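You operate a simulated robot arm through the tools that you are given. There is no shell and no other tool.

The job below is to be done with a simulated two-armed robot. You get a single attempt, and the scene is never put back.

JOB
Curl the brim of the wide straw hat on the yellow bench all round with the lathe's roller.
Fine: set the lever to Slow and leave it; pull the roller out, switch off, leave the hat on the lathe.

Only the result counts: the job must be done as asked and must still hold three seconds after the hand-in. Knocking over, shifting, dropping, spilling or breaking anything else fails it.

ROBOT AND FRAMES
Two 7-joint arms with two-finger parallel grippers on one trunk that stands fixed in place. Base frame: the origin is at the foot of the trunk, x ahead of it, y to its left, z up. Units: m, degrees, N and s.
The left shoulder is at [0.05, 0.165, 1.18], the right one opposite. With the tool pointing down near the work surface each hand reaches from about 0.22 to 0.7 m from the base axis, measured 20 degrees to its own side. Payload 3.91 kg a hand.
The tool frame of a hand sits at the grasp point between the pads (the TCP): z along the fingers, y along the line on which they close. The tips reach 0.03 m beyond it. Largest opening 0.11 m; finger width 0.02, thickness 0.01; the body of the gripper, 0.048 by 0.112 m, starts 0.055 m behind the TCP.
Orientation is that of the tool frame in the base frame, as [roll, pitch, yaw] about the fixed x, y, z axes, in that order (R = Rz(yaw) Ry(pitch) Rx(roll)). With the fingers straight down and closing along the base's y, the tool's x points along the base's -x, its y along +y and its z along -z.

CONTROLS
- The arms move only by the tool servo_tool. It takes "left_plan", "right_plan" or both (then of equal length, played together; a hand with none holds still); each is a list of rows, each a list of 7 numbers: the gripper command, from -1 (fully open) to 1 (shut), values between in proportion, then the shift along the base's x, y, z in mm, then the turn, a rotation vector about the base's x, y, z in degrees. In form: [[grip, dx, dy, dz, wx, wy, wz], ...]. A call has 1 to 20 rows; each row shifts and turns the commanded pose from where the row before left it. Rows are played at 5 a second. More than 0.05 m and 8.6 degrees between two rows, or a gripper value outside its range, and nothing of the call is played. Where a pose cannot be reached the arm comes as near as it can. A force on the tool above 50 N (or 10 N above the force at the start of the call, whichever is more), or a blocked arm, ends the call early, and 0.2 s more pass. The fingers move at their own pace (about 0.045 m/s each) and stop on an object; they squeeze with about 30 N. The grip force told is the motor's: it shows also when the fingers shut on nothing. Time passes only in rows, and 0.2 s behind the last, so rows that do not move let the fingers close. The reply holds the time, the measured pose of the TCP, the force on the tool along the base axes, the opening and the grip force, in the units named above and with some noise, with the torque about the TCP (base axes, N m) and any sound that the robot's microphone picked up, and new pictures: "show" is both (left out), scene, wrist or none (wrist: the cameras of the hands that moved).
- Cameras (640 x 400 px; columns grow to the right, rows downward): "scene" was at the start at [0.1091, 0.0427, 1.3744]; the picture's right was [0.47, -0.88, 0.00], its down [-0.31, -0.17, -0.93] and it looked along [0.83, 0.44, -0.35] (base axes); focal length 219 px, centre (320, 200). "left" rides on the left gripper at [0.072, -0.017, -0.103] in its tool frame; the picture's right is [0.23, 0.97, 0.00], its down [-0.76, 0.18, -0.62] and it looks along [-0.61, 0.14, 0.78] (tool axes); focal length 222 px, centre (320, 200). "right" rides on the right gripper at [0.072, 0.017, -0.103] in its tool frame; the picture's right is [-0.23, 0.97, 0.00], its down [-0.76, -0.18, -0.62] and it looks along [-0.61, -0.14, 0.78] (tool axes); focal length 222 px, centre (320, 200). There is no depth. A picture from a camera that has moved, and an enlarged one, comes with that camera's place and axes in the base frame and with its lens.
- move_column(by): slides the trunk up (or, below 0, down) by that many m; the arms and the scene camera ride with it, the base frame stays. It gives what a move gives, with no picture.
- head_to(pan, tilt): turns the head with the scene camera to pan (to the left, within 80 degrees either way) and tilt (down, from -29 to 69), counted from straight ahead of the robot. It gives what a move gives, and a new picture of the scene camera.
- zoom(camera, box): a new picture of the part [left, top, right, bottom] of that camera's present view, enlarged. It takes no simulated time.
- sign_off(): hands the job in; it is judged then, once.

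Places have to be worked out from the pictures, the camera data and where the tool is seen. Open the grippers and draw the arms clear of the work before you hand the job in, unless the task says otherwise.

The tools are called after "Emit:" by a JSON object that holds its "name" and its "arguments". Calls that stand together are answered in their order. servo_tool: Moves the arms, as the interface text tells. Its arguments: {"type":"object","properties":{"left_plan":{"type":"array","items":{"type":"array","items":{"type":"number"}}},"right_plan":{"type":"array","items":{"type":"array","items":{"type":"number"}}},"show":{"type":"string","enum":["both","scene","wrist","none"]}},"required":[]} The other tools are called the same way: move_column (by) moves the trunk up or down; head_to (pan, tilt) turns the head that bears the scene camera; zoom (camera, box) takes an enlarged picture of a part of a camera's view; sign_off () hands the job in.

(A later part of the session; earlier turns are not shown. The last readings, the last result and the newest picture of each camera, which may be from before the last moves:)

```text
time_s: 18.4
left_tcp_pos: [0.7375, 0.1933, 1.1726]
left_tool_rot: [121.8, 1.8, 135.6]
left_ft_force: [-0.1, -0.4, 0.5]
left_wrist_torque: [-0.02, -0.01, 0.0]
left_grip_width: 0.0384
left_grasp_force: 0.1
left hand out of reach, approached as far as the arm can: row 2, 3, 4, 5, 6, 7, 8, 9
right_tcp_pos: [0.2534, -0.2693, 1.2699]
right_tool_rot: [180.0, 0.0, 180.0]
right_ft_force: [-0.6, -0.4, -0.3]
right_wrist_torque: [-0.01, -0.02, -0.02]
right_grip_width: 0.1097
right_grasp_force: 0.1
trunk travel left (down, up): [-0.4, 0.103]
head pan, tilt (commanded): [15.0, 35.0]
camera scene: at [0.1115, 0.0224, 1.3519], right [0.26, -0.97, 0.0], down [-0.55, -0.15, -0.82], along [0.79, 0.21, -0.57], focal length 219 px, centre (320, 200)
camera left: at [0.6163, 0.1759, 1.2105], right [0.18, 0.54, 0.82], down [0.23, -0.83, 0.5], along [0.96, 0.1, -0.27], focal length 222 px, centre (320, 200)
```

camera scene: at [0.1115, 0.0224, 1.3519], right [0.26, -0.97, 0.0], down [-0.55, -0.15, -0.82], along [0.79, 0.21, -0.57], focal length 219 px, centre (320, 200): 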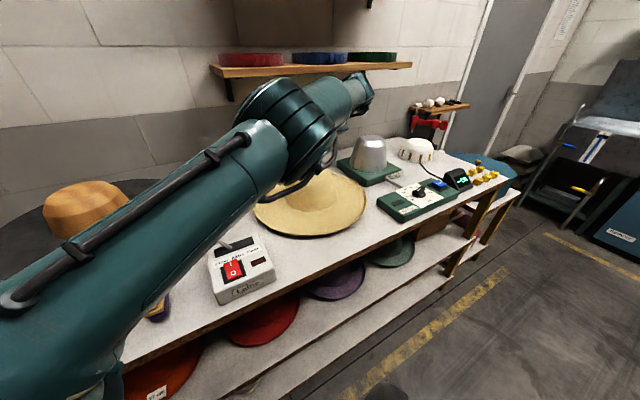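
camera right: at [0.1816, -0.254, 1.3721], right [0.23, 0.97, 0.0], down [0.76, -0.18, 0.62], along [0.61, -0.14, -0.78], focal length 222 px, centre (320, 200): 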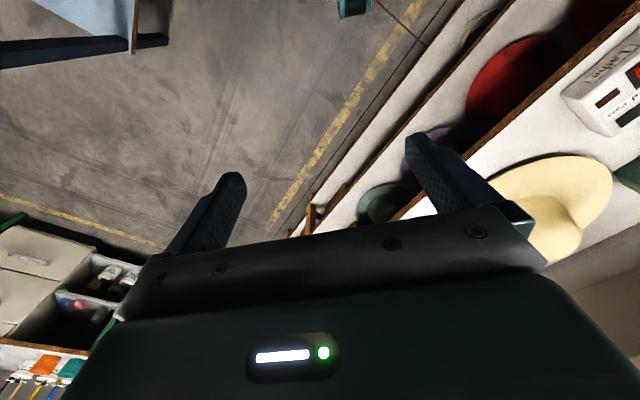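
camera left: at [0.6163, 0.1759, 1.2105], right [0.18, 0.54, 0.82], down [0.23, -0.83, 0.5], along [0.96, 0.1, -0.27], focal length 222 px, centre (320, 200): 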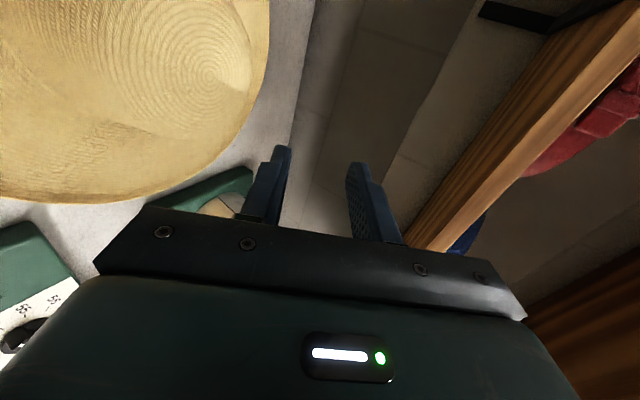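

The reach limit pushed the hand out over the hat, so pointing outward at 44° is awkward for the left arm there. I'll swing the left hand back to a natural pose (pointing nearly straight ahead), in free space left of the hat.

Emit:
{"name": "servo_tool", "arguments": {"left_plan": [[-0.2, -30, 10, 0, 0, 0, -5.5], [-0.2, -35, 14, -5, 0, 0, -5.5], [-0.2, -40, 14, -8, 0, 0, -5.5], [-0.2, -40, 14, -8, 0, 0, -5.5], [-0.2, -40, 14, -8, 0, 0, -5.5], [-0.2, -40, 14, -8, 0, 0, -5.5], [-0.2, -40, 14, -8, 0, 0, -5.5], [-0.2, 0, 0, 0, 0, 0, 0]], "show": "both"}}

```text
time_s: 20.2
left_tcp_pos: [0.5662, 0.3426, 1.148]
left_tool_rot: [121.7, 2.2, 97.2]
left_ft_force: [-0.2, -0.2, 0.1]
left_wrist_torque: [0.0, 0.01, 0.03]
left_grip_width: 0.0659
left_grasp_force: 0.1
left hand out of reach, approached as far as the arm can: row 1, 2, 3, 4, 5
right_tcp_pos: [0.2541, -0.2703, 1.2703]
right_tool_rot: [179.9, 0.0, -180.0]
right_ft_force: [0.1, 0.7, 0.8]
right_wrist_torque: [0.01, 0.05, 0.04]
right_grip_width: 0.1098
right_grasp_force: 0.0
trunk travel left (down, up): [-0.4, 0.103]
head pan, tilt (commanded): [15.0, 35.0]
camera scene: at [0.1123, 0.0221, 1.3518], right [0.26, -0.97, 0.0], down [-0.55, -0.15, -0.82], along [0.79, 0.21, -0.57], focal length 219 px, centre (320, 200)
camera left: at [0.4609, 0.4037, 1.1862], right [0.47, 0.32, 0.82], down [-0.34, -0.79, 0.51], along [0.81, -0.52, -0.27], focal length 222 px, centre (320, 200)
```

scene: 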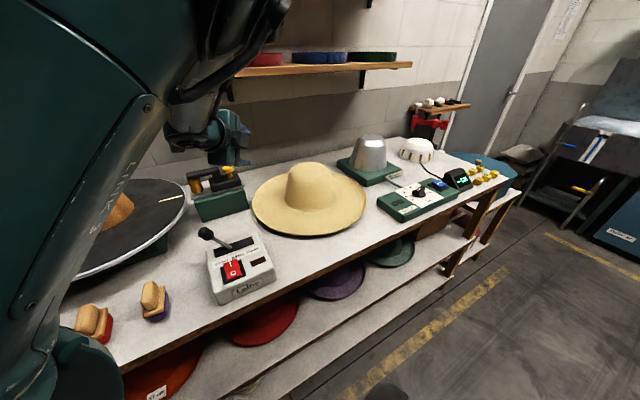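
left: 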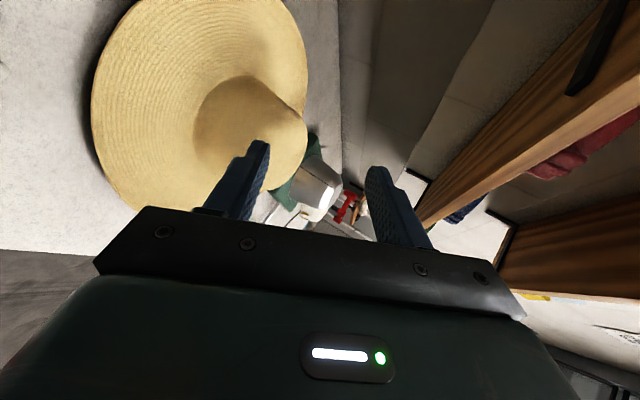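

The left arm reaches this pose (pointing ≈7° left of ahead, ≈30° down). Its camera has a good side view of the hat; I'll zoom to see how high the brim edge stands off the bench.

Emit:
{"name": "zoom", "arguments": {"camera": "left", "box": [60, 0, 320, 215]}}

Emit:
{"name": "zoom", "arguments": {"camera": "left", "box": [80, 20, 200, 220]}}

```text
1.86 times, centred on (190, 108) of left
camera zoom: at [0.4609, 0.4037, 1.1862], right [0.47, 0.32, 0.82], down [-0.34, -0.79, 0.51], along [0.81, -0.52, -0.27], focal length 413 px, centre (562, 372)
```

zoom: 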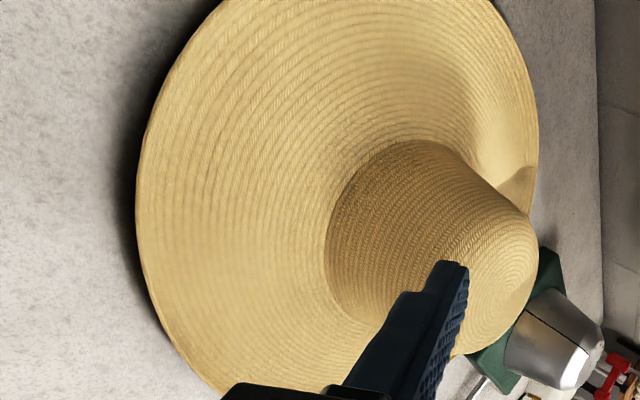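

```text
2.00 times, centred on (140, 120) of left
camera zoom: at [0.4609, 0.4037, 1.1862], right [0.47, 0.32, 0.82], down [-0.34, -0.79, 0.51], along [0.81, -0.52, -0.27], focal length 444 px, centre (680, 360)
```

zoom: 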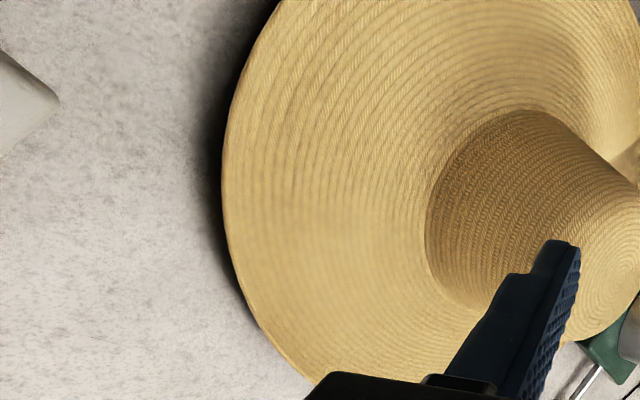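

I'll bring the left hand lower, just in front of the hat's near edge and clear of the control box, for a low side view of the brim gap.

Emit:
{"name": "servo_tool", "arguments": {"left_plan": [[0.3, -18, -40, -10, 0, 0, 0], [0.3, -18, -40, -10, 0, 0, 0], [0.3, -18, -40, -10, 0, 0, 0], [0.3, 0, -5, -38, 0, 0, 0], [0.3, 0, 0, -38, 0, 0, 0], [0.3, 0, 0, -38, 0, 0, 0], [0.3, 0, 0, -30, 0, 0, 0], [0.3, 0, 0, 0, 0, 0, 0]], "show": "both"}}

```text
time_s: 22.0
left_tcp_pos: [0.5345, 0.3214, 0.983]
left_tool_rot: [121.8, 1.6, 97.0]
left_ft_force: [0.0, -0.6, 0.1]
left_wrist_torque: [0.01, 0.01, 0.01]
left_grip_width: 0.0383
left_grasp_force: 0.1
left hand out of reach, approached as far as the arm can: row 1, 2, 3, 4
right_tcp_pos: [0.2531, -0.2703, 1.2699]
right_tool_rot: [179.9, 0.0, -180.0]
right_ft_force: [-0.7, 0.2, -1.0]
right_wrist_torque: [0.0, 0.04, -0.01]
right_grip_width: 0.1102
right_grasp_force: 0.0
trunk travel left (down, up): [-0.4, 0.103]
head pan, tilt (commanded): [15.0, 35.0]
camera scene: at [0.1117, 0.0219, 1.3519], right [0.26, -0.97, 0.0], down [-0.55, -0.15, -0.82], along [0.79, 0.21, -0.57], focal length 219 px, centre (320, 200)
camera left: at [0.4309, 0.3827, 1.0222], right [0.48, 0.31, 0.82], down [-0.34, -0.8, 0.5], along [0.81, -0.52, -0.27], focal length 222 px, centre (320, 200)
```

scene: 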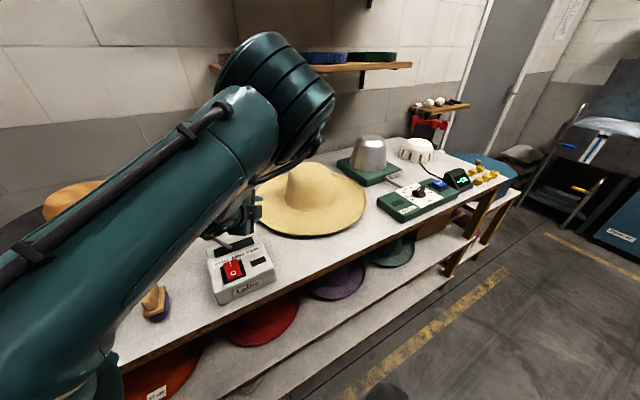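
left: 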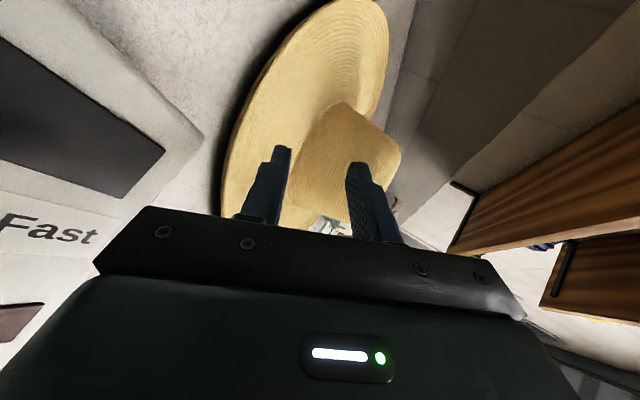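

The earlier block looks like an elbow-folding limit (wrist too near the shoulder). I'll raise the trunk 0.1 m, which lifts the hand clear of the control box and gives the arm more room.

Emit:
{"name": "move_column", "arguments": {"by": 0.1}}

Emit:
{"name": "servo_tool", "arguments": {"left_plan": [[0.3, 10, -30, 0, 0, 0, 0], [0.3, 10, -30, 0, 0, 0, 0], [0.3, 10, -30, 0, 0, 0, 0], [0.3, 0, -15, 0, 0, 0, 0], [0.3, 0, 0, 0, 0, 0, 0]], "show": "both"}}

```text
time_s: 23.3
left_tcp_pos: [0.5357, 0.3213, 1.084]
left_tool_rot: [121.9, 1.9, 97.0]
left_ft_force: [0.6, 0.2, 0.0]
left_wrist_torque: [0.02, 0.01, -0.02]
left_grip_width: 0.0384
left_grasp_force: 0.0
right_tcp_pos: [0.2542, -0.2703, 1.3705]
right_tool_rot: [180.0, 0.0, -180.0]
right_ft_force: [0.3, -0.1, -0.3]
right_wrist_torque: [0.04, -0.01, 0.02]
right_grip_width: 0.1099
right_grasp_force: 0.0
trunk travel left (down, up): [-0.5, 0.003]
head pan, tilt (commanded): [15.0, 35.0]
```

```text
time_s: 24.5
left_tcp_pos: [0.5724, 0.3123, 1.0784]
left_tool_rot: [121.8, 1.9, 97.1]
left_ft_force: [-0.6, -0.5, 0.1]
left_wrist_torque: [-0.03, -0.01, 0.0]
left_grip_width: 0.0386
left_grasp_force: 0.0
left hand out of reach, approached as far as the arm can: row 1, 2, 3, 4
right_tcp_pos: [0.2526, -0.2696, 1.3699]
right_tool_rot: [179.9, -0.1, -179.9]
right_ft_force: [0.0, 0.3, -0.5]
right_wrist_torque: [0.0, -0.05, 0.01]
right_grip_width: 0.1102
right_grasp_force: 0.1
trunk travel left (down, up): [-0.5, 0.003]
head pan, tilt (commanded): [15.0, 35.0]
camera scene: at [0.1119, 0.0221, 1.4519], right [0.26, -0.97, 0.0], down [-0.55, -0.15, -0.82], along [0.79, 0.21, -0.57], focal length 219 px, centre (320, 200)
camera left: at [0.4663, 0.3731, 1.1182], right [0.48, 0.31, 0.82], down [-0.34, -0.79, 0.5], along [0.81, -0.52, -0.27], focal length 222 px, centre (320, 200)
```

scene: 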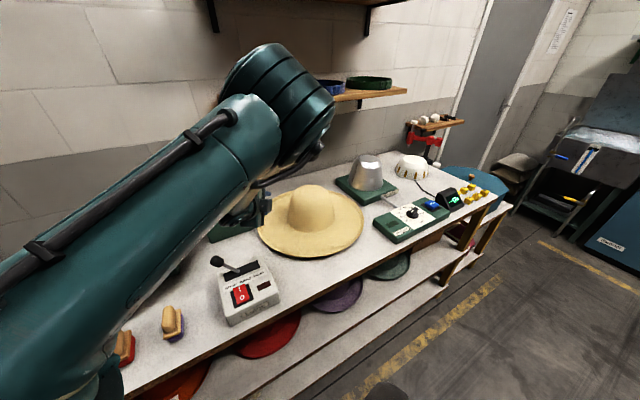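
left: 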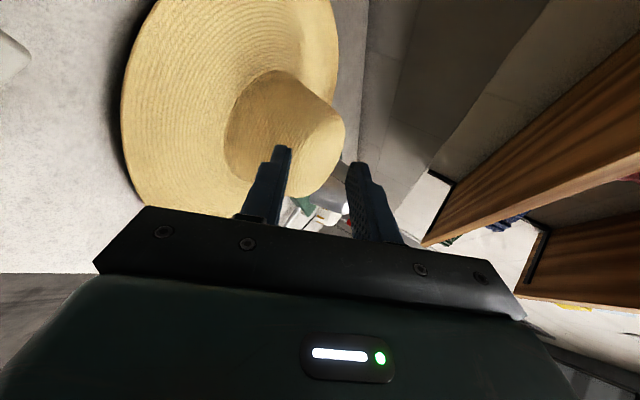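

The left arm resists moving inward in this orientation. I'll test the right arm instead: turning it to point forward-left (azimuth 44°, 30° down, closing vertically), which is natural for that side, toward a spot in front of the hat.

Emit:
{"name": "servo_tool", "arguments": {"right_plan": [[0.3, 27, 24, -24, 6.29, -2.67, -4.64], [0.3, 27, 24, -24, 6.29, -2.67, -4.64], [0.3, 27, 24, -24, 6.29, -2.67, -4.64], [0.3, 27, 24, -24, 6.29, -2.67, -4.64], [0.3, 27, 24, -24, 6.29, -2.67, -4.64], [0.3, 27, 24, -24, 6.29, -2.67, -4.64], [0.3, 27, 24, -24, 6.29, -2.67, -4.64], [0.3, 27, 24, -24, 6.29, -2.67, -4.64], [0.3, 27, 24, -24, 6.29, -2.67, -4.64], [0.3, 0, 0, 0, 0, 0, 0]], "show": "both"}}

```text
time_s: 26.7
left_tcp_pos: [0.5704, 0.3115, 1.0787]
left_tool_rot: [121.8, 1.7, 97.0]
left_ft_force: [0.4, -0.4, 0.1]
left_wrist_torque: [-0.02, 0.0, -0.03]
left_grip_width: 0.0385
left_grasp_force: 0.1
right_tcp_pos: [0.4956, -0.0578, 1.1545]
right_tool_rot: [119.8, -0.1, 133.8]
right_ft_force: [-0.3, 0.0, -0.2]
right_wrist_torque: [0.01, 0.0, -0.01]
right_grip_width: 0.0385
right_grasp_force: 0.0
trunk travel left (down, up): [-0.5, 0.003]
head pan, tilt (commanded): [15.0, 35.0]
camera scene: at [0.1116, 0.022, 1.4519], right [0.26, -0.97, 0.0], down [-0.55, -0.15, -0.82], along [0.79, 0.21, -0.57], focal length 219 px, centre (320, 200)
camera right: at [0.3878, -0.0608, 1.22], right [0.51, 0.17, 0.84], down [0.07, -0.99, 0.15], along [0.86, -0.02, -0.51], focal length 222 px, centre (320, 200)
```

scene: 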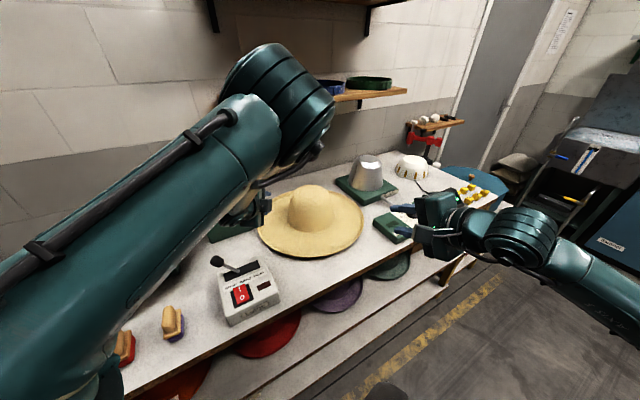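
right: 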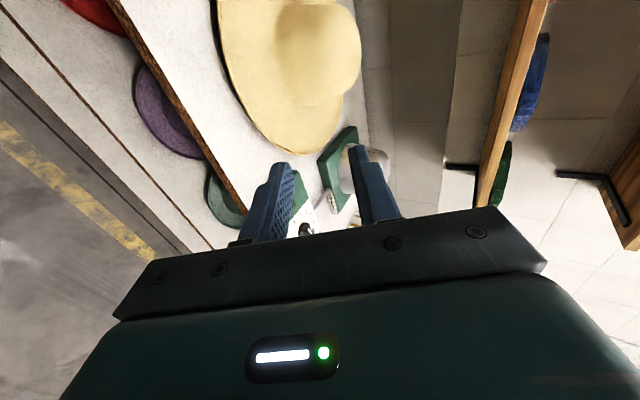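

The right arm follows this pose easily. Now I'll test whether the left arm can reach a level, forward-pointing pose beside the lathe (as for placing the hat), staying at a safe height.

Emit:
{"name": "servo_tool", "arguments": {"left_plan": [[0.3, -20, 31, 15, 0.35, -2.9, 0.73], [0.3, -34, 31, 10, 0.35, -2.9, 0.73], [0.3, -36, 31, 10, 0.35, -2.9, 0.73], [0.3, -36, 31, 10, 0.35, -2.9, 0.73], [0.3, -36, 31, 10, 0.35, -2.9, 0.73], [0.3, -36, 31, 5, 0.35, -2.9, 0.73], [0.3, -36, 31, 5, 0.35, -2.9, 0.73], [0.3, -36, 31, 5, 0.35, -2.9, 0.73], [0.3, -36, 31, 5, 0.35, -2.9, 0.73], [0.3, -36, 31, 0, 0.35, -2.9, 0.73], [0.3, -36, 31, 0, 0.35, -2.9, 0.73], [0.3, 0, 0, 0, 0, 0, 0]], "show": "both"}}

```text
time_s: 29.3
left_tcp_pos: [0.1927, 0.6524, 1.1526]
left_tool_rot: [89.7, 3.7, 103.7]
left_ft_force: [-0.1, -0.1, -0.3]
left_wrist_torque: [-0.01, -0.01, 0.02]
left_grip_width: 0.0385
left_grasp_force: 0.0
right_tcp_pos: [0.4972, -0.0578, 1.1543]
right_tool_rot: [120.0, -0.2, 133.9]
right_ft_force: [0.2, 0.3, -0.1]
right_wrist_torque: [0.01, 0.0, 0.01]
right_grip_width: 0.0387
right_grasp_force: 0.0
trunk travel left (down, up): [-0.5, 0.003]
head pan, tilt (commanded): [15.0, 35.0]
camera scene: at [0.1124, 0.0217, 1.4518], right [0.26, -0.97, 0.0], down [-0.55, -0.15, -0.82], along [0.79, 0.21, -0.57], focal length 219 px, centre (320, 200)
camera left: at [0.0759, 0.6971, 1.1326], right [-0.07, 0.28, 0.96], down [-0.43, -0.88, 0.22], along [0.9, -0.39, 0.18], focal length 222 px, centre (320, 200)
```

scene: 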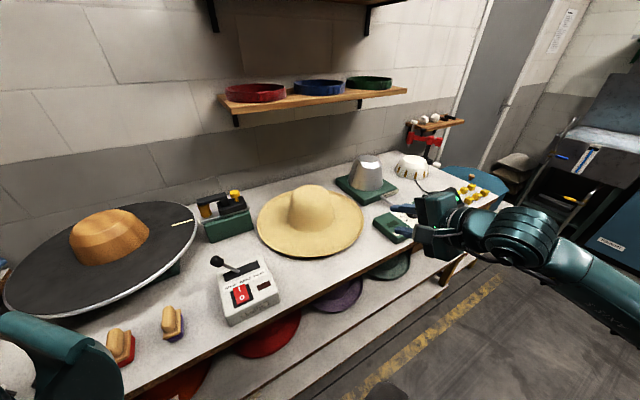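
left: 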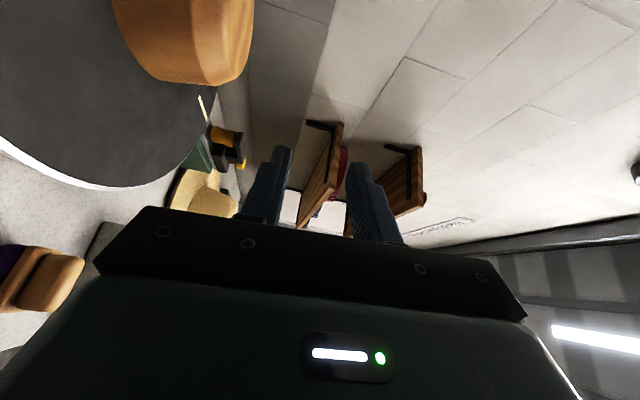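

The left arm reached the lathe pose cleanly and the view is clear. Let me measure the lathe, block and roller from the scene camera.

Emit:
{"name": "zoom", "arguments": {"camera": "scene", "box": [0, 180, 270, 348]}}

Emit:
{"name": "zoom", "arguments": {"camera": "scene", "box": [160, 170, 290, 251]}}

Emit:
{"name": "zoom", "arguments": {"camera": "scene", "box": [245, 170, 375, 265]}}

Emit:
{"name": "zoom", "arguments": {"camera": "left", "box": [0, 0, 280, 200]}}

```text
2.37 times, centred on (135, 264) of scene
camera zoom: at [0.1124, 0.0217, 1.4518], right [0.26, -0.97, 0.0], down [-0.55, -0.15, -0.82], along [0.79, 0.21, -0.57], focal length 518 px, centre (758, 48)
```

zoom: 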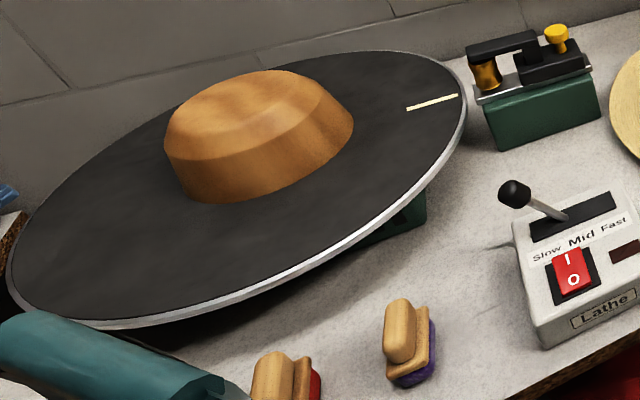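

```text
4.92 times, centred on (225, 210) of scene
camera zoom: at [0.1124, 0.0217, 1.4518], right [0.26, -0.97, 0.0], down [-0.55, -0.15, -0.82], along [0.79, 0.21, -0.57], focal length 1076 px, centre (788, 148)
```

zoom: 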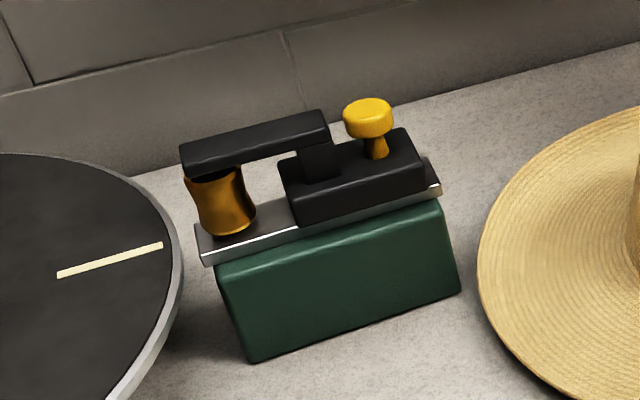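

```text
4.21 times, centred on (310, 218) of scene
camera zoom: at [0.1124, 0.0217, 1.4518], right [0.26, -0.97, 0.0], down [-0.55, -0.15, -0.82], along [0.79, 0.21, -0.57], focal length 920 px, centre (362, 126)
```

zoom: 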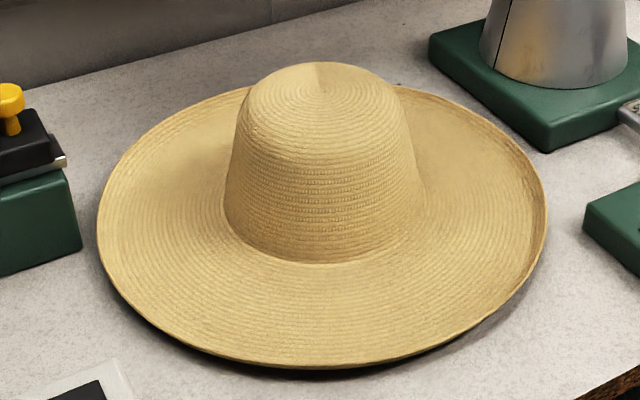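

```text
2.00 times, centred on (140, 100) of left
camera zoom: at [0.0759, 0.6971, 1.1326], right [-0.07, 0.28, 0.96], down [-0.43, -0.88, 0.22], along [0.9, -0.39, 0.18], focal length 444 px, centre (680, 400)
```

zoom: 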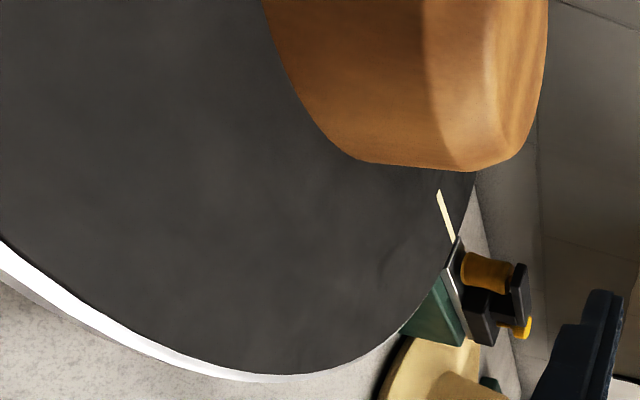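

Disc centre ≈ (0.404, 0.738), radius ≈ 0.223, disc top z ≈ 0.96, block radius ≈ 0.08 and top z ≈ 1.06; hat crown height ≈ 0.14. Now I'll test whether the left arm, from this elbow-out posture, can reach a near-level pose in front of the hat's left-front brim.

Emit:
{"name": "servo_tool", "arguments": {"left_plan": [[0.3, 30, -32, 0, 0, 0.9, -1.8], [0.3, 31, -32, 0, 0, 0.9, -1.8], [0.3, 31, -32, 0, 0, 0.9, -1.8], [0.3, 31, -32, 0, 0, 0.9, -1.8], [0.3, 31, -32, 0, 0, 0.9, -1.8], [0.3, 31, -32, 0, 0, 0.9, -1.8], [0.3, 31, -32, 0, 0, 0.9, -1.8], [0.3, 31, -32, 0, 0, 0.9, -1.8], [0.3, 31, -32, 0, 0, 0.9, -1.8], [0.3, 31, -32, 0, 0, 0.9, -1.8], [0.3, 31, -32, -10, 0, 0.9, -1.8], [0.3, 0, 0, 0, 0, 0, 0]], "show": "both"}}

```text
time_s: 31.9
left_tcp_pos: [0.5305, 0.3139, 1.1485]
left_tool_rot: [99.9, 3.2, 84.2]
left_ft_force: [0.4, -0.9, -0.5]
left_wrist_torque: [-0.02, -0.01, 0.02]
left_grip_width: 0.0383
left_grasp_force: 0.1
left hand out of reach, approached as far as the arm can: row 11
right_tcp_pos: [0.4945, -0.0575, 1.1551]
right_tool_rot: [120.0, 0.0, 134.0]
right_ft_force: [-0.8, 0.1, 0.0]
right_wrist_torque: [0.0, -0.02, 0.02]
right_grip_width: 0.0386
right_grasp_force: 0.1
trunk travel left (down, up): [-0.5, 0.003]
head pan, tilt (commanded): [15.0, 35.0]
camera scene: at [0.1116, 0.0221, 1.4519], right [0.26, -0.97, 0.0], down [-0.55, -0.15, -0.82], along [0.79, 0.21, -0.57], focal length 219 px, centre (320, 200)
camera left: at [0.4344, 0.3964, 1.1465], right [0.19, 0.26, 0.95], down [-0.66, -0.68, 0.32], along [0.73, -0.68, 0.04], focal length 222 px, centre (320, 200)
```

scene: 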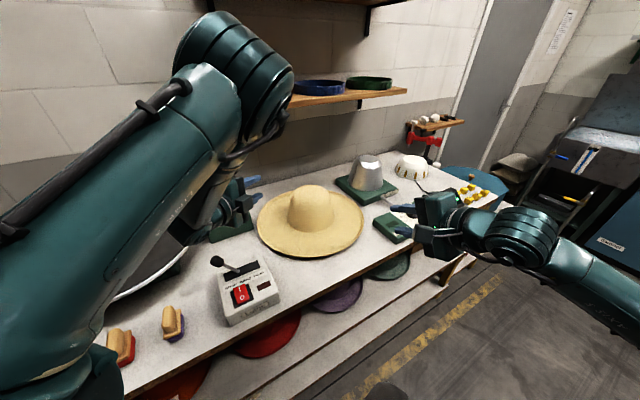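
left: 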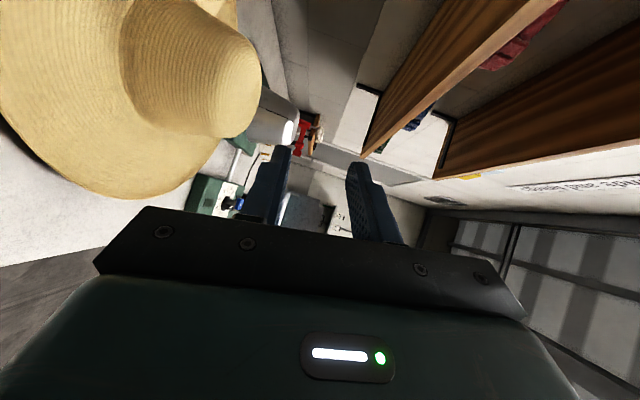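

The left arm stops near y≈0.31 here, so I'll use the right arm for the front of the hat. First I'll lower the right hand level, just outside the bench's front edge, so its camera gives a grazing view of the brim gap.

Emit:
{"name": "servo_tool", "arguments": {"right_plan": [[0.3, 0, 0, -47, 5.2, -5.4, 0], [0.3, 0, 0, -47, 5.2, -5.4, 0], [0.3, 0, 0, -47, 5.2, -5.4, 0], [0.3, 0, 0, -47, 5.2, -5.4, 0], [0.3, 0, 0, -40, 0, 0, 0], [0.3, 0, 0, 0, 0, 0, 0]], "show": "both"}}

Emit:
{"name": "zoom", "arguments": {"camera": "right", "box": [120, 0, 400, 200]}}

```text
time_s: 33.3
left_tcp_pos: [0.5306, 0.314, 1.1485]
left_tool_rot: [99.7, 3.2, 84.2]
left_ft_force: [0.3, -0.7, 0.6]
left_wrist_torque: [0.02, 0.0, 0.03]
left_grip_width: 0.0386
left_grasp_force: 0.2
right_tcp_pos: [0.4987, -0.0578, 0.9269]
right_tool_rot: [89.9, -0.1, 133.9]
right_ft_force: [-0.6, 0.0, -0.2]
right_wrist_torque: [0.02, 0.02, 0.01]
right_grip_width: 0.0386
right_grasp_force: 0.2
trunk travel left (down, up): [-0.5, 0.003]
head pan, tilt (commanded): [15.0, 35.0]
camera scene: at [0.1118, 0.0221, 1.4519], right [0.26, -0.97, 0.0], down [-0.55, -0.15, -0.82], along [0.79, 0.21, -0.57], focal length 219 px, centre (320, 200)
camera right: at [0.3738, -0.0771, 0.9422], right [0.16, -0.16, 0.97], down [0.08, -0.98, -0.18], along [0.98, 0.11, -0.14], focal length 222 px, centre (320, 200)
```

scene: 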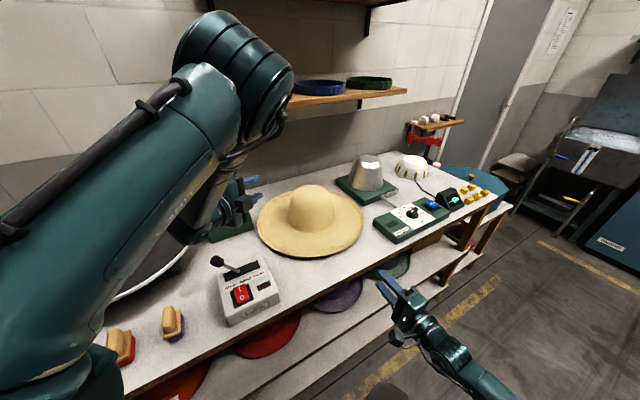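
right: 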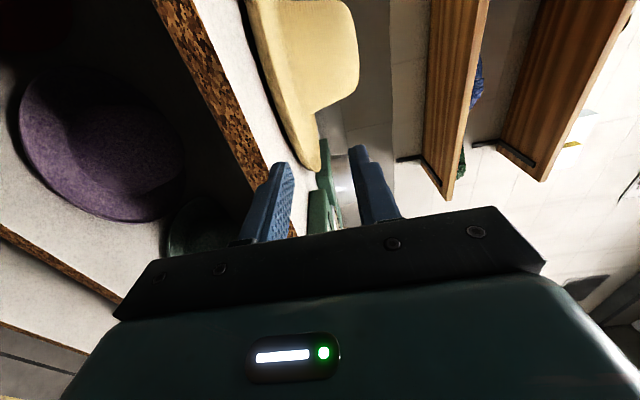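

```text
2.00 times, centred on (260, 100) of right
camera zoom: at [0.3738, -0.0771, 0.9422], right [0.16, -0.16, 0.97], down [0.08, -0.98, -0.18], along [0.98, 0.11, -0.14], focal length 444 px, centre (440, 400)
```

zoom: 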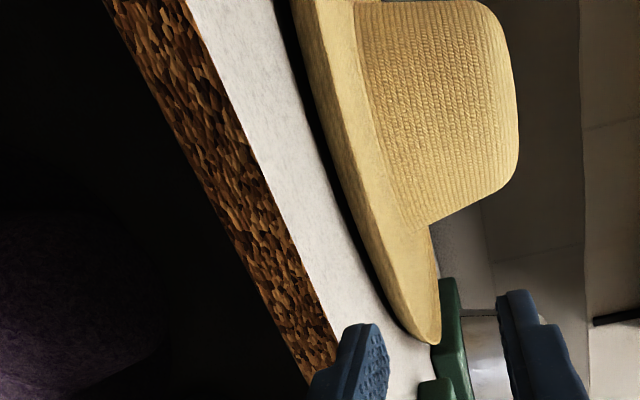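

This grazing view shows a dark gap under the near brim. I'll zoom in closer to size it.

Emit:
{"name": "zoom", "arguments": {"camera": "right", "box": [235, 0, 345, 90]}}

Emit:
{"name": "zoom", "arguments": {"camera": "right", "box": [240, 80, 350, 180]}}

```text
4.44 times, centred on (290, 45) of right
camera zoom: at [0.3738, -0.0771, 0.9422], right [0.16, -0.16, 0.97], down [0.08, -0.98, -0.18], along [0.98, 0.11, -0.14], focal length 987 px, centre (453, 889)
```

zoom: 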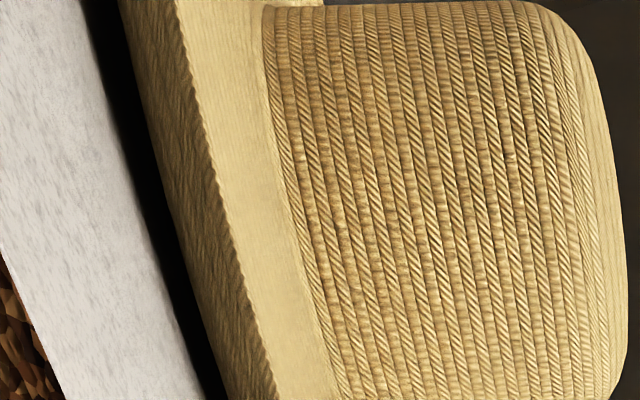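

```text
4.00 times, centred on (295, 130) of right
camera zoom: at [0.3738, -0.0771, 0.9422], right [0.16, -0.16, 0.97], down [0.08, -0.98, -0.18], along [0.98, 0.11, -0.14], focal length 888 px, centre (420, 480)
```

zoom: 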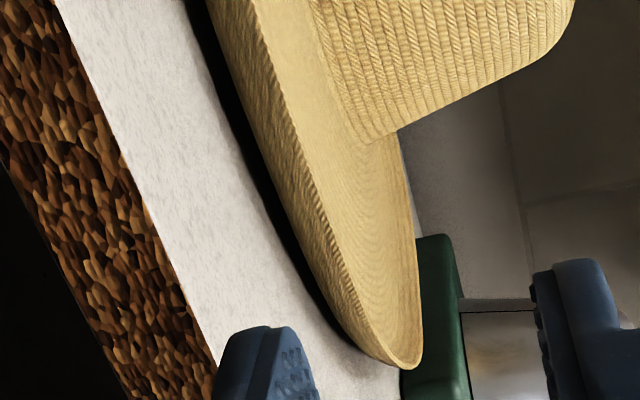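

The brim curls up like a shallow bowl: its rim stands roughly 1.5–2 cm above the bench, so a finger can get under it. Before grasping, I'll park the left arm out by the left side and raise the right hand, to test whether the right arm alone can reach the lathe.

Emit:
{"name": "servo_tool", "arguments": {"left_plan": [[0.3, -33, 28, 12, 0, -0.7, 1.5], [0.3, -33, 28, 12, 0, -0.7, 1.5], [0.3, -33, 28, 12, 0, -0.7, 1.5], [0.3, -33, 28, 12, 0, -0.7, 1.5], [0.3, -33, 28, 12, 0, -0.7, 1.5], [0.3, -33, 28, 12, 0, -0.7, 1.5], [0.3, -33, 28, 12, 0, -0.7, 1.5], [0.3, -33, 28, 12, 0, -0.7, 1.5], [0.3, -33, 28, 12, 0, -0.7, 1.5], [0.3, -33, 28, 12, 0, -0.7, 1.5], [0.3, -33, 28, 12, 0, -0.7, 1.5], [0.3, -33, 28, 12, 0, -0.7, 1.5], [0.3, -33, 28, 12, 0, -0.7, 1.5]], "right_plan": [[0.3, 0, 0, 45, 0, 0, 0], [0.3, 0, 0, 45, 0, 0, 0], [0.3, 0, 0, 45, 0, 0, 0], [0.3, 0, 0, 45, 0, 0, 0], [0.3, 0, 0, 45, 0, 0, 0], [0.3, 0, 0, 0, 0, 0, 0], [0.3, 0, 0, 0, 0, 0, 0], [0.3, 0, 0, 0, 0, 0, 0], [0.3, 0, 0, 0, 0, 0, 0], [0.3, 0, 0, 0, 0, 0, 0], [0.3, 0, 0, 0, 0, 0, 0], [0.3, 0, 0, 0, 0, 0, 0], [0.3, 0, 0, 0, 0, 0, 0]], "show": "scene"}}

```text
time_s: 36.1
left_tcp_pos: [0.1019, 0.6758, 1.3043]
left_tool_rot: [90.5, 3.8, 103.6]
left_ft_force: [0.6, -0.2, -0.2]
left_wrist_torque: [0.03, -0.02, -0.01]
left_grip_width: 0.0385
left_grasp_force: 0.1
right_tcp_pos: [0.4964, -0.0533, 1.1541]
right_tool_rot: [90.0, 0.0, 133.9]
right_ft_force: [-0.5, -0.5, 0.0]
right_wrist_torque: [0.0, -0.03, -0.01]
right_grip_width: 0.0385
right_grasp_force: 0.1
trunk travel left (down, up): [-0.5, 0.003]
head pan, tilt (commanded): [15.0, 35.0]
camera scene: at [0.1112, 0.0225, 1.4519], right [0.26, -0.97, 0.0], down [-0.55, -0.15, -0.82], along [0.79, 0.21, -0.57], focal length 219 px, centre (320, 200)
```

scene: 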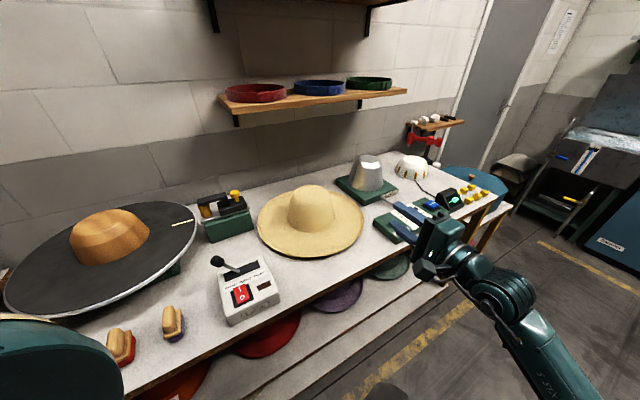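

Left arm is parked clear. Now I test the right arm's reach toward the lathe with a level hand at z≈1.15, turning toward azimuth 75°.

Emit:
{"name": "servo_tool", "arguments": {"right_plan": [[0.3, -6, 43, 0, 0, 0, 2.2], [0.3, -6, 43, 0, 0, 0, 2.2], [0.3, -8, 43, 0, 0, 0, 2.2], [0.3, -8, 43, 0, 0, 0, 2.2], [0.3, -10, 43, 0, 0, 0, 2.2], [0.3, -10, 43, 0, 0, 0, 2.2], [0.3, -10, 43, 0, 0, 0, 2.2], [0.3, -10, 43, 0, 0, 0, 2.2], [0.3, -10, 43, 0, 0, 0, 2.2], [0.3, -12, 43, 0, 0, 0, 2.2], [0.3, -12, 43, 0, 0, 0, 2.2], [0.3, -12, 43, 0, 0, 0, 2.2], [0.3, -13, 43, 0, 0, 0, 2.2], [0.3, -13, 43, 0, 0, 0, 2.2]], "show": "both"}}

```text
time_s: 39.1
left_tcp_pos: [0.1042, 0.6759, 1.3042]
left_tool_rot: [90.5, 3.7, 103.6]
left_ft_force: [0.5, 0.9, -0.5]
left_wrist_torque: [-0.01, 0.01, -0.03]
left_grip_width: 0.0387
left_grasp_force: 0.1
right_tcp_pos: [0.3845, 0.3818, 1.1455]
right_tool_rot: [90.5, 0.0, 164.2]
right_ft_force: [-0.4, -0.8, 0.7]
right_wrist_torque: [0.01, 0.01, -0.03]
right_grip_width: 0.0384
right_grasp_force: 0.1
right hand out of reach, approached as far as the arm can: row 10, 11, 12, 13, 14
trunk travel left (down, up): [-0.5, 0.003]
head pan, tilt (commanded): [15.0, 35.0]
camera scene: at [0.1117, 0.0223, 1.4519], right [0.26, -0.97, 0.0], down [-0.55, -0.15, -0.82], along [0.79, 0.21, -0.57], focal length 219 px, centre (320, 200)
camera right: at [0.2869, 0.3024, 1.1625], right [0.22, -0.05, 0.97], down [0.56, -0.81, -0.17], along [0.8, 0.59, -0.15], focal length 222 px, centre (320, 200)
```

scene: 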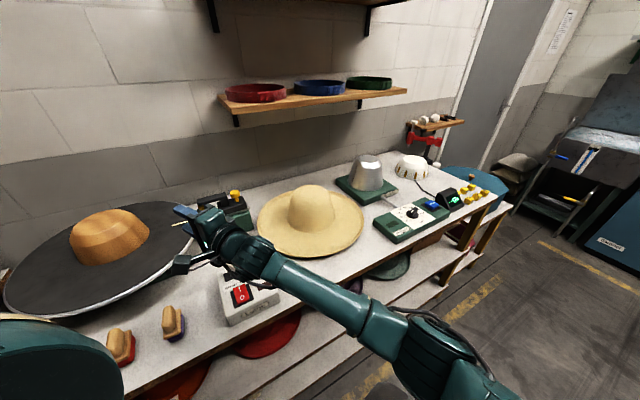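
right: 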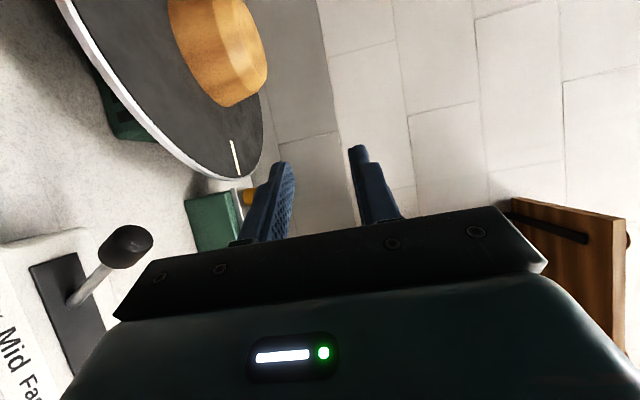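

The right arm stops about 0.17 m short of the lathe, so I'll grasp with the right and hand over to the left. I bring the right hand back to just outside the hat's near rim, pointing 44° azimuth and 40° down, 9 cm above the bench.

Emit:
{"name": "servo_tool", "arguments": {"right_plan": [[0.3, 25, -41, 0, 0, 0, -3.75], [0.3, 25, -41, 0, 0, 0, -3.75], [0.3, 25, -41, 0, 0, 0, -3.75], [0.3, 25, -41, 0, 0, 0, -3.75], [0.3, 25, -41, 0, 0, 0, -3.75], [0.3, 25, -41, 0, 0, 0, -3.75], [0.3, 25, -41, 0, 0, 0, -3.75], [0.3, 25, -41, 0, 0, 0, -3.75], [0.3, 0, 0, -20, -5.56, 5.75, 0], [0.3, 0, 0, -40, -5.56, 5.75, 0], [0.3, 0, 0, -40, -5.56, 5.75, 0], [0.3, 0, 0, -40, -5.56, 5.75, 0], [0.3, 0, 0, -40, -5.56, 5.75, 0], [0.3, 0, 0, 0, 0, 0, 0]], "show": "both"}}

Emit:
{"name": "zoom", "arguments": {"camera": "right", "box": [140, 0, 440, 220]}}

Emit:
{"name": "zoom", "arguments": {"camera": "scene", "box": [270, 180, 430, 290]}}

```text
time_s: 42.1
left_tcp_pos: [0.1031, 0.6766, 1.3035]
left_tool_rot: [90.5, 3.6, 103.6]
left_ft_force: [0.4, 0.1, 0.3]
left_wrist_torque: [0.01, -0.02, 0.02]
left_grip_width: 0.0388
left_grasp_force: 0.0
right_tcp_pos: [0.578, 0.0569, 0.9696]
right_tool_rot: [130.1, -0.5, 134.6]
right_ft_force: [0.7, -0.8, 0.2]
right_wrist_torque: [-0.01, -0.02, -0.02]
right_grip_width: 0.0385
right_grasp_force: 0.1
trunk travel left (down, up): [-0.5, 0.003]
head pan, tilt (commanded): [15.0, 35.0]
camera scene: at [0.1117, 0.0219, 1.4519], right [0.26, -0.97, 0.0], down [-0.55, -0.15, -0.82], along [0.79, 0.21, -0.57], focal length 219 px, centre (320, 200)
camera right: at [0.4802, 0.0595, 1.0486], right [0.61, 0.27, 0.74], down [0.11, -0.96, 0.26], along [0.78, -0.07, -0.62], focal length 222 px, centre (320, 200)
```

scene: 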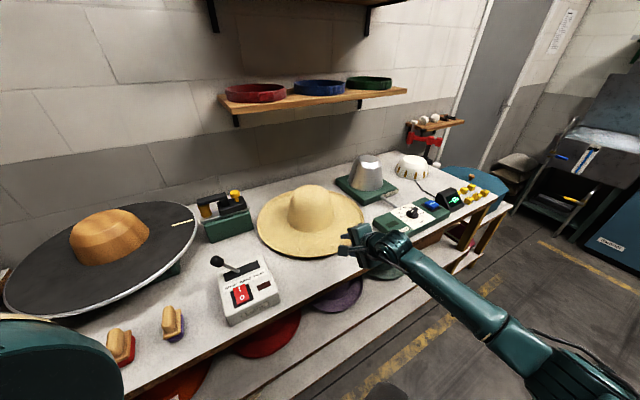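
right: 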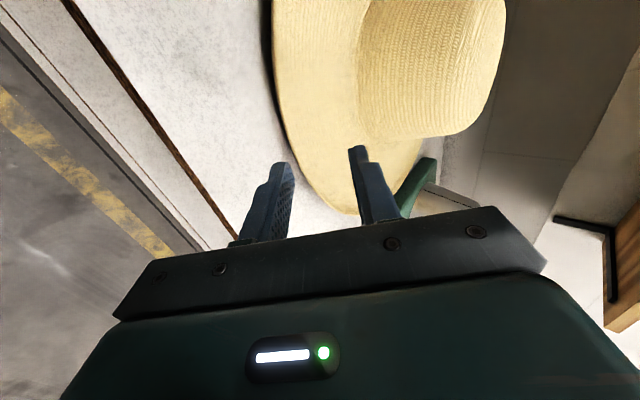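

```text
1.82 times, centred on (290, 110) of right
camera zoom: at [0.4802, 0.0595, 1.0486], right [0.61, 0.27, 0.74], down [0.11, -0.96, 0.26], along [0.78, -0.07, -0.62], focal length 404 px, centre (374, 364)
```

zoom: 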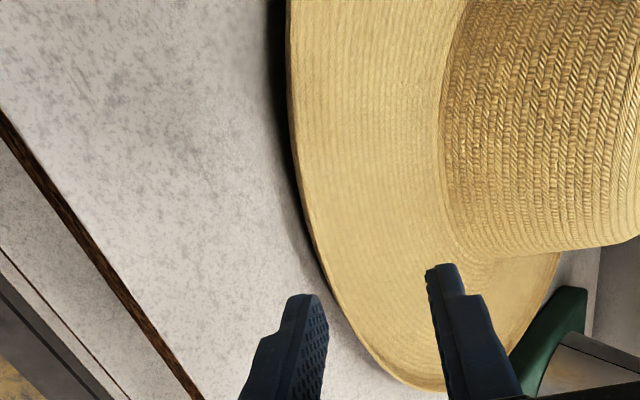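

```text
3.64 times, centred on (350, 235) of scene
camera zoom: at [0.1117, 0.0219, 1.4519], right [0.26, -0.97, 0.0], down [-0.55, -0.15, -0.82], along [0.79, 0.21, -0.57], focal length 795 px, centre (211, 73)
```

zoom: 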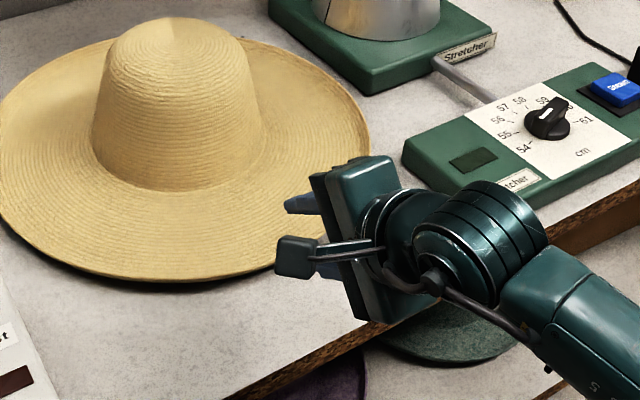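

The projected rim matches the picture within ~3 mm. I'll descend toward the bench just outside the rim, then take small steps to feel the bench surface.

Emit:
{"name": "servo_tool", "arguments": {"right_plan": [[0.3, 0, 0, -25, 0, 0, 0], [0.3, 0, 0, -22, 0, 0, 0], [0.3, 0, 0, 0, 0, 0, 0]], "show": "wrist"}}

Emit:
{"name": "servo_tool", "arguments": {"right_plan": [[0.3, 0, 0, -4, 0, 0, 0], [0.3, 0, 0, 0, 0, 0, 0]], "show": "none"}}

Emit:
{"name": "servo_tool", "arguments": {"right_plan": [[0.3, 0, 0, -3, 0, 0, 0], [0.3, 0, 0, 0, 0, 0, 0]], "show": "wrist"}}

```text
time_s: 42.9
left_tcp_pos: [0.1033, 0.675, 1.3043]
left_tool_rot: [90.5, 3.6, 103.5]
left_ft_force: [0.4, 0.2, 0.0]
left_wrist_torque: [-0.01, 0.02, -0.02]
left_grip_width: 0.0384
left_grasp_force: 0.1
right_tcp_pos: [0.5769, 0.057, 0.9238]
right_tool_rot: [129.9, -0.5, 134.6]
right_ft_force: [-0.3, -0.1, -0.1]
right_wrist_torque: [-0.03, -0.02, -0.01]
right_grip_width: 0.0383
right_grasp_force: 0.0
trunk travel left (down, up): [-0.5, 0.003]
head pan, tilt (commanded): [15.0, 35.0]
camera right: at [0.4797, 0.0595, 1.0016], right [0.61, 0.27, 0.74], down [0.11, -0.96, 0.26], along [0.78, -0.07, -0.62], focal length 222 px, centre (320, 200)
```

right: 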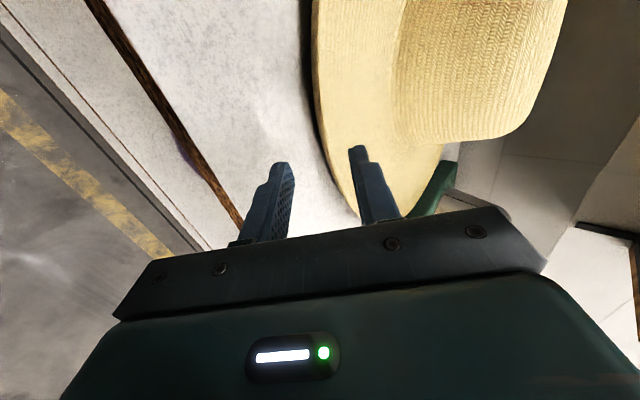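

```text
time_s: 43.5
left_tcp_pos: [0.1044, 0.6759, 1.3038]
left_tool_rot: [90.5, 3.7, 103.5]
left_ft_force: [-0.1, 0.1, 0.6]
left_wrist_torque: [0.03, 0.01, 0.0]
left_grip_width: 0.0388
left_grasp_force: 0.0
right_tcp_pos: [0.5781, 0.0547, 0.9189]
right_tool_rot: [130.1, -0.6, 134.5]
right_ft_force: [1.0, 0.3, -0.3]
right_wrist_torque: [0.01, 0.0, 0.01]
right_grip_width: 0.0384
right_grasp_force: 0.0
trunk travel left (down, up): [-0.5, 0.003]
head pan, tilt (commanded): [15.0, 35.0]
```

```text
time_s: 44.1
left_tcp_pos: [0.103, 0.6758, 1.3046]
left_tool_rot: [90.6, 3.8, 103.5]
left_ft_force: [0.6, 0.5, -0.3]
left_wrist_torque: [0.01, 0.01, -0.01]
left_grip_width: 0.0384
left_grasp_force: 0.0
right_tcp_pos: [0.5787, 0.0546, 0.9148]
right_tool_rot: [130.0, -0.5, 134.5]
right_ft_force: [-0.5, 0.0, 0.2]
right_wrist_torque: [-0.02, 0.03, -0.01]
right_grip_width: 0.0389
right_grasp_force: 0.1
trunk travel left (down, up): [-0.5, 0.003]
head pan, tilt (commanded): [15.0, 35.0]
camera right: at [0.4804, 0.0585, 0.9948], right [0.61, 0.27, 0.74], down [0.11, -0.96, 0.26], along [0.78, -0.07, -0.62], focal length 222 px, centre (320, 200)
```

right: 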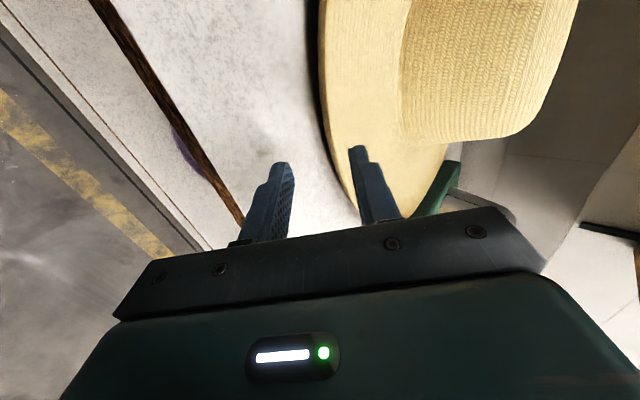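

No contact yet at TCP z=0.915 (fingertip ≈0.873). I'll continue with 2–3 mm steps until the force shows.

Emit:
{"name": "servo_tool", "arguments": {"right_plan": [[0.3, 0, 0, -3, 0, 0, 0], [0.3, 0, 0, 0, 0, 0, 0]], "show": "none"}}

Emit:
{"name": "servo_tool", "arguments": {"right_plan": [[0.3, 0, 0, -2, 0, 0, 0], [0.3, 0, 0, 0, 0, 0, 0]], "show": "none"}}

```text
time_s: 44.7
left_tcp_pos: [0.1032, 0.6761, 1.3037]
left_tool_rot: [90.6, 3.7, 103.5]
left_ft_force: [0.5, 0.6, -0.2]
left_wrist_torque: [0.01, 0.0, 0.01]
left_grip_width: 0.0387
left_grasp_force: 0.1
right_tcp_pos: [0.5786, 0.056, 0.9129]
right_tool_rot: [129.9, -0.5, 134.5]
right_ft_force: [-0.2, 0.0, -0.3]
right_wrist_torque: [-0.01, 0.02, 0.01]
right_grip_width: 0.0388
right_grasp_force: 0.0
trunk travel left (down, up): [-0.5, 0.003]
head pan, tilt (commanded): [15.0, 35.0]
```

```text
time_s: 45.3
left_tcp_pos: [0.1049, 0.6748, 1.3043]
left_tool_rot: [90.5, 3.7, 103.5]
left_ft_force: [-0.1, 0.0, -0.4]
left_wrist_torque: [-0.04, 0.01, 0.02]
left_grip_width: 0.0386
left_grasp_force: 0.0
right_tcp_pos: [0.5795, 0.0551, 0.912]
right_tool_rot: [130.0, -0.4, 134.5]
right_ft_force: [-0.4, 0.0, 0.3]
right_wrist_torque: [-0.02, -0.01, -0.01]
right_grip_width: 0.0386
right_grasp_force: 0.0
trunk travel left (down, up): [-0.5, 0.003]
head pan, tilt (commanded): [15.0, 35.0]
```

Still no contact at ~0.911. Continuing in small steps.

Emit:
{"name": "servo_tool", "arguments": {"right_plan": [[0.3, 0, 0, -2, 0, 0, 0], [0.3, 0, 0, 0, 0, 0, 0]], "show": "none"}}

Emit:
{"name": "servo_tool", "arguments": {"right_plan": [[0.3, 0, 0, -2, 0, 0, 0], [0.3, 0, 0, 0, 0, 0, 0]], "show": "wrist"}}

Emit:
{"name": "zoom", "arguments": {"camera": "right", "box": [240, 80, 440, 220]}}

```text
time_s: 45.9
left_tcp_pos: [0.1028, 0.6752, 1.3035]
left_tool_rot: [90.6, 3.6, 103.4]
left_ft_force: [-0.7, 0.2, 0.3]
left_wrist_torque: [0.01, -0.02, 0.01]
left_grip_width: 0.0384
left_grasp_force: 0.0
right_tcp_pos: [0.578, 0.0561, 0.91]
right_tool_rot: [130.0, -0.5, 134.5]
right_ft_force: [0.4, 0.4, 0.2]
right_wrist_torque: [-0.03, -0.04, 0.01]
right_grip_width: 0.0387
right_grasp_force: 0.0
trunk travel left (down, up): [-0.5, 0.003]
head pan, tilt (commanded): [15.0, 35.0]
```

```text
time_s: 46.5
left_tcp_pos: [0.1036, 0.6752, 1.3045]
left_tool_rot: [90.6, 3.7, 103.4]
left_ft_force: [0.4, -0.1, -0.1]
left_wrist_torque: [0.0, 0.0, -0.01]
left_grip_width: 0.0389
left_grasp_force: 0.1
right_tcp_pos: [0.5792, 0.0563, 0.907]
right_tool_rot: [130.0, -0.6, 134.6]
right_ft_force: [-0.1, 0.2, 1.4]
right_wrist_torque: [0.0, 0.03, -0.02]
right_grip_width: 0.0386
right_grasp_force: 0.0
trunk travel left (down, up): [-0.5, 0.003]
head pan, tilt (commanded): [15.0, 35.0]
camera right: at [0.4807, 0.0589, 0.9863], right [0.61, 0.27, 0.74], down [0.11, -0.96, 0.26], along [0.78, -0.07, -0.62], focal length 222 px, centre (320, 200)
```

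right: 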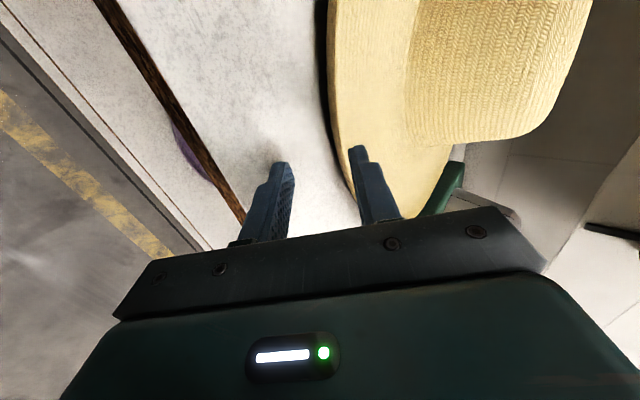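

```text
2.86 times, centred on (340, 150) of right
camera zoom: at [0.4807, 0.0589, 0.9863], right [0.61, 0.27, 0.74], down [0.11, -0.96, 0.26], along [0.78, -0.07, -0.62], focal length 635 px, centre (263, 343)
```

zoom: 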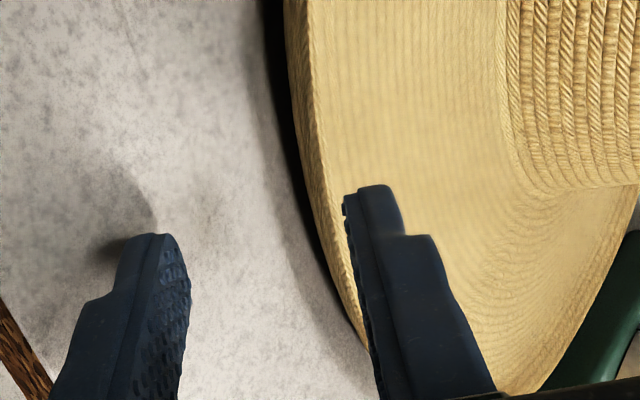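

Fz rose to 1.4 N, perhaps first contact. One more 2 mm step to confirm.

Emit:
{"name": "servo_tool", "arguments": {"right_plan": [[0.3, 0, 0, -2, 0, 0, 0], [0.3, 0, 0, 0, 0, 0, 0]], "show": "none"}}

```text
time_s: 47.1
left_tcp_pos: [0.1039, 0.6758, 1.3045]
left_tool_rot: [90.5, 3.8, 103.5]
left_ft_force: [-0.5, 0.1, 0.0]
left_wrist_torque: [-0.01, 0.03, -0.02]
left_grip_width: 0.0387
left_grasp_force: 0.2
right_tcp_pos: [0.5788, 0.0557, 0.9051]
right_tool_rot: [130.0, -0.5, 134.5]
right_ft_force: [0.1, 0.2, -0.3]
right_wrist_torque: [-0.01, 0.03, -0.03]
right_grip_width: 0.0385
right_grasp_force: 0.2
trunk travel left (down, up): [-0.5, 0.003]
head pan, tilt (commanded): [15.0, 35.0]
```

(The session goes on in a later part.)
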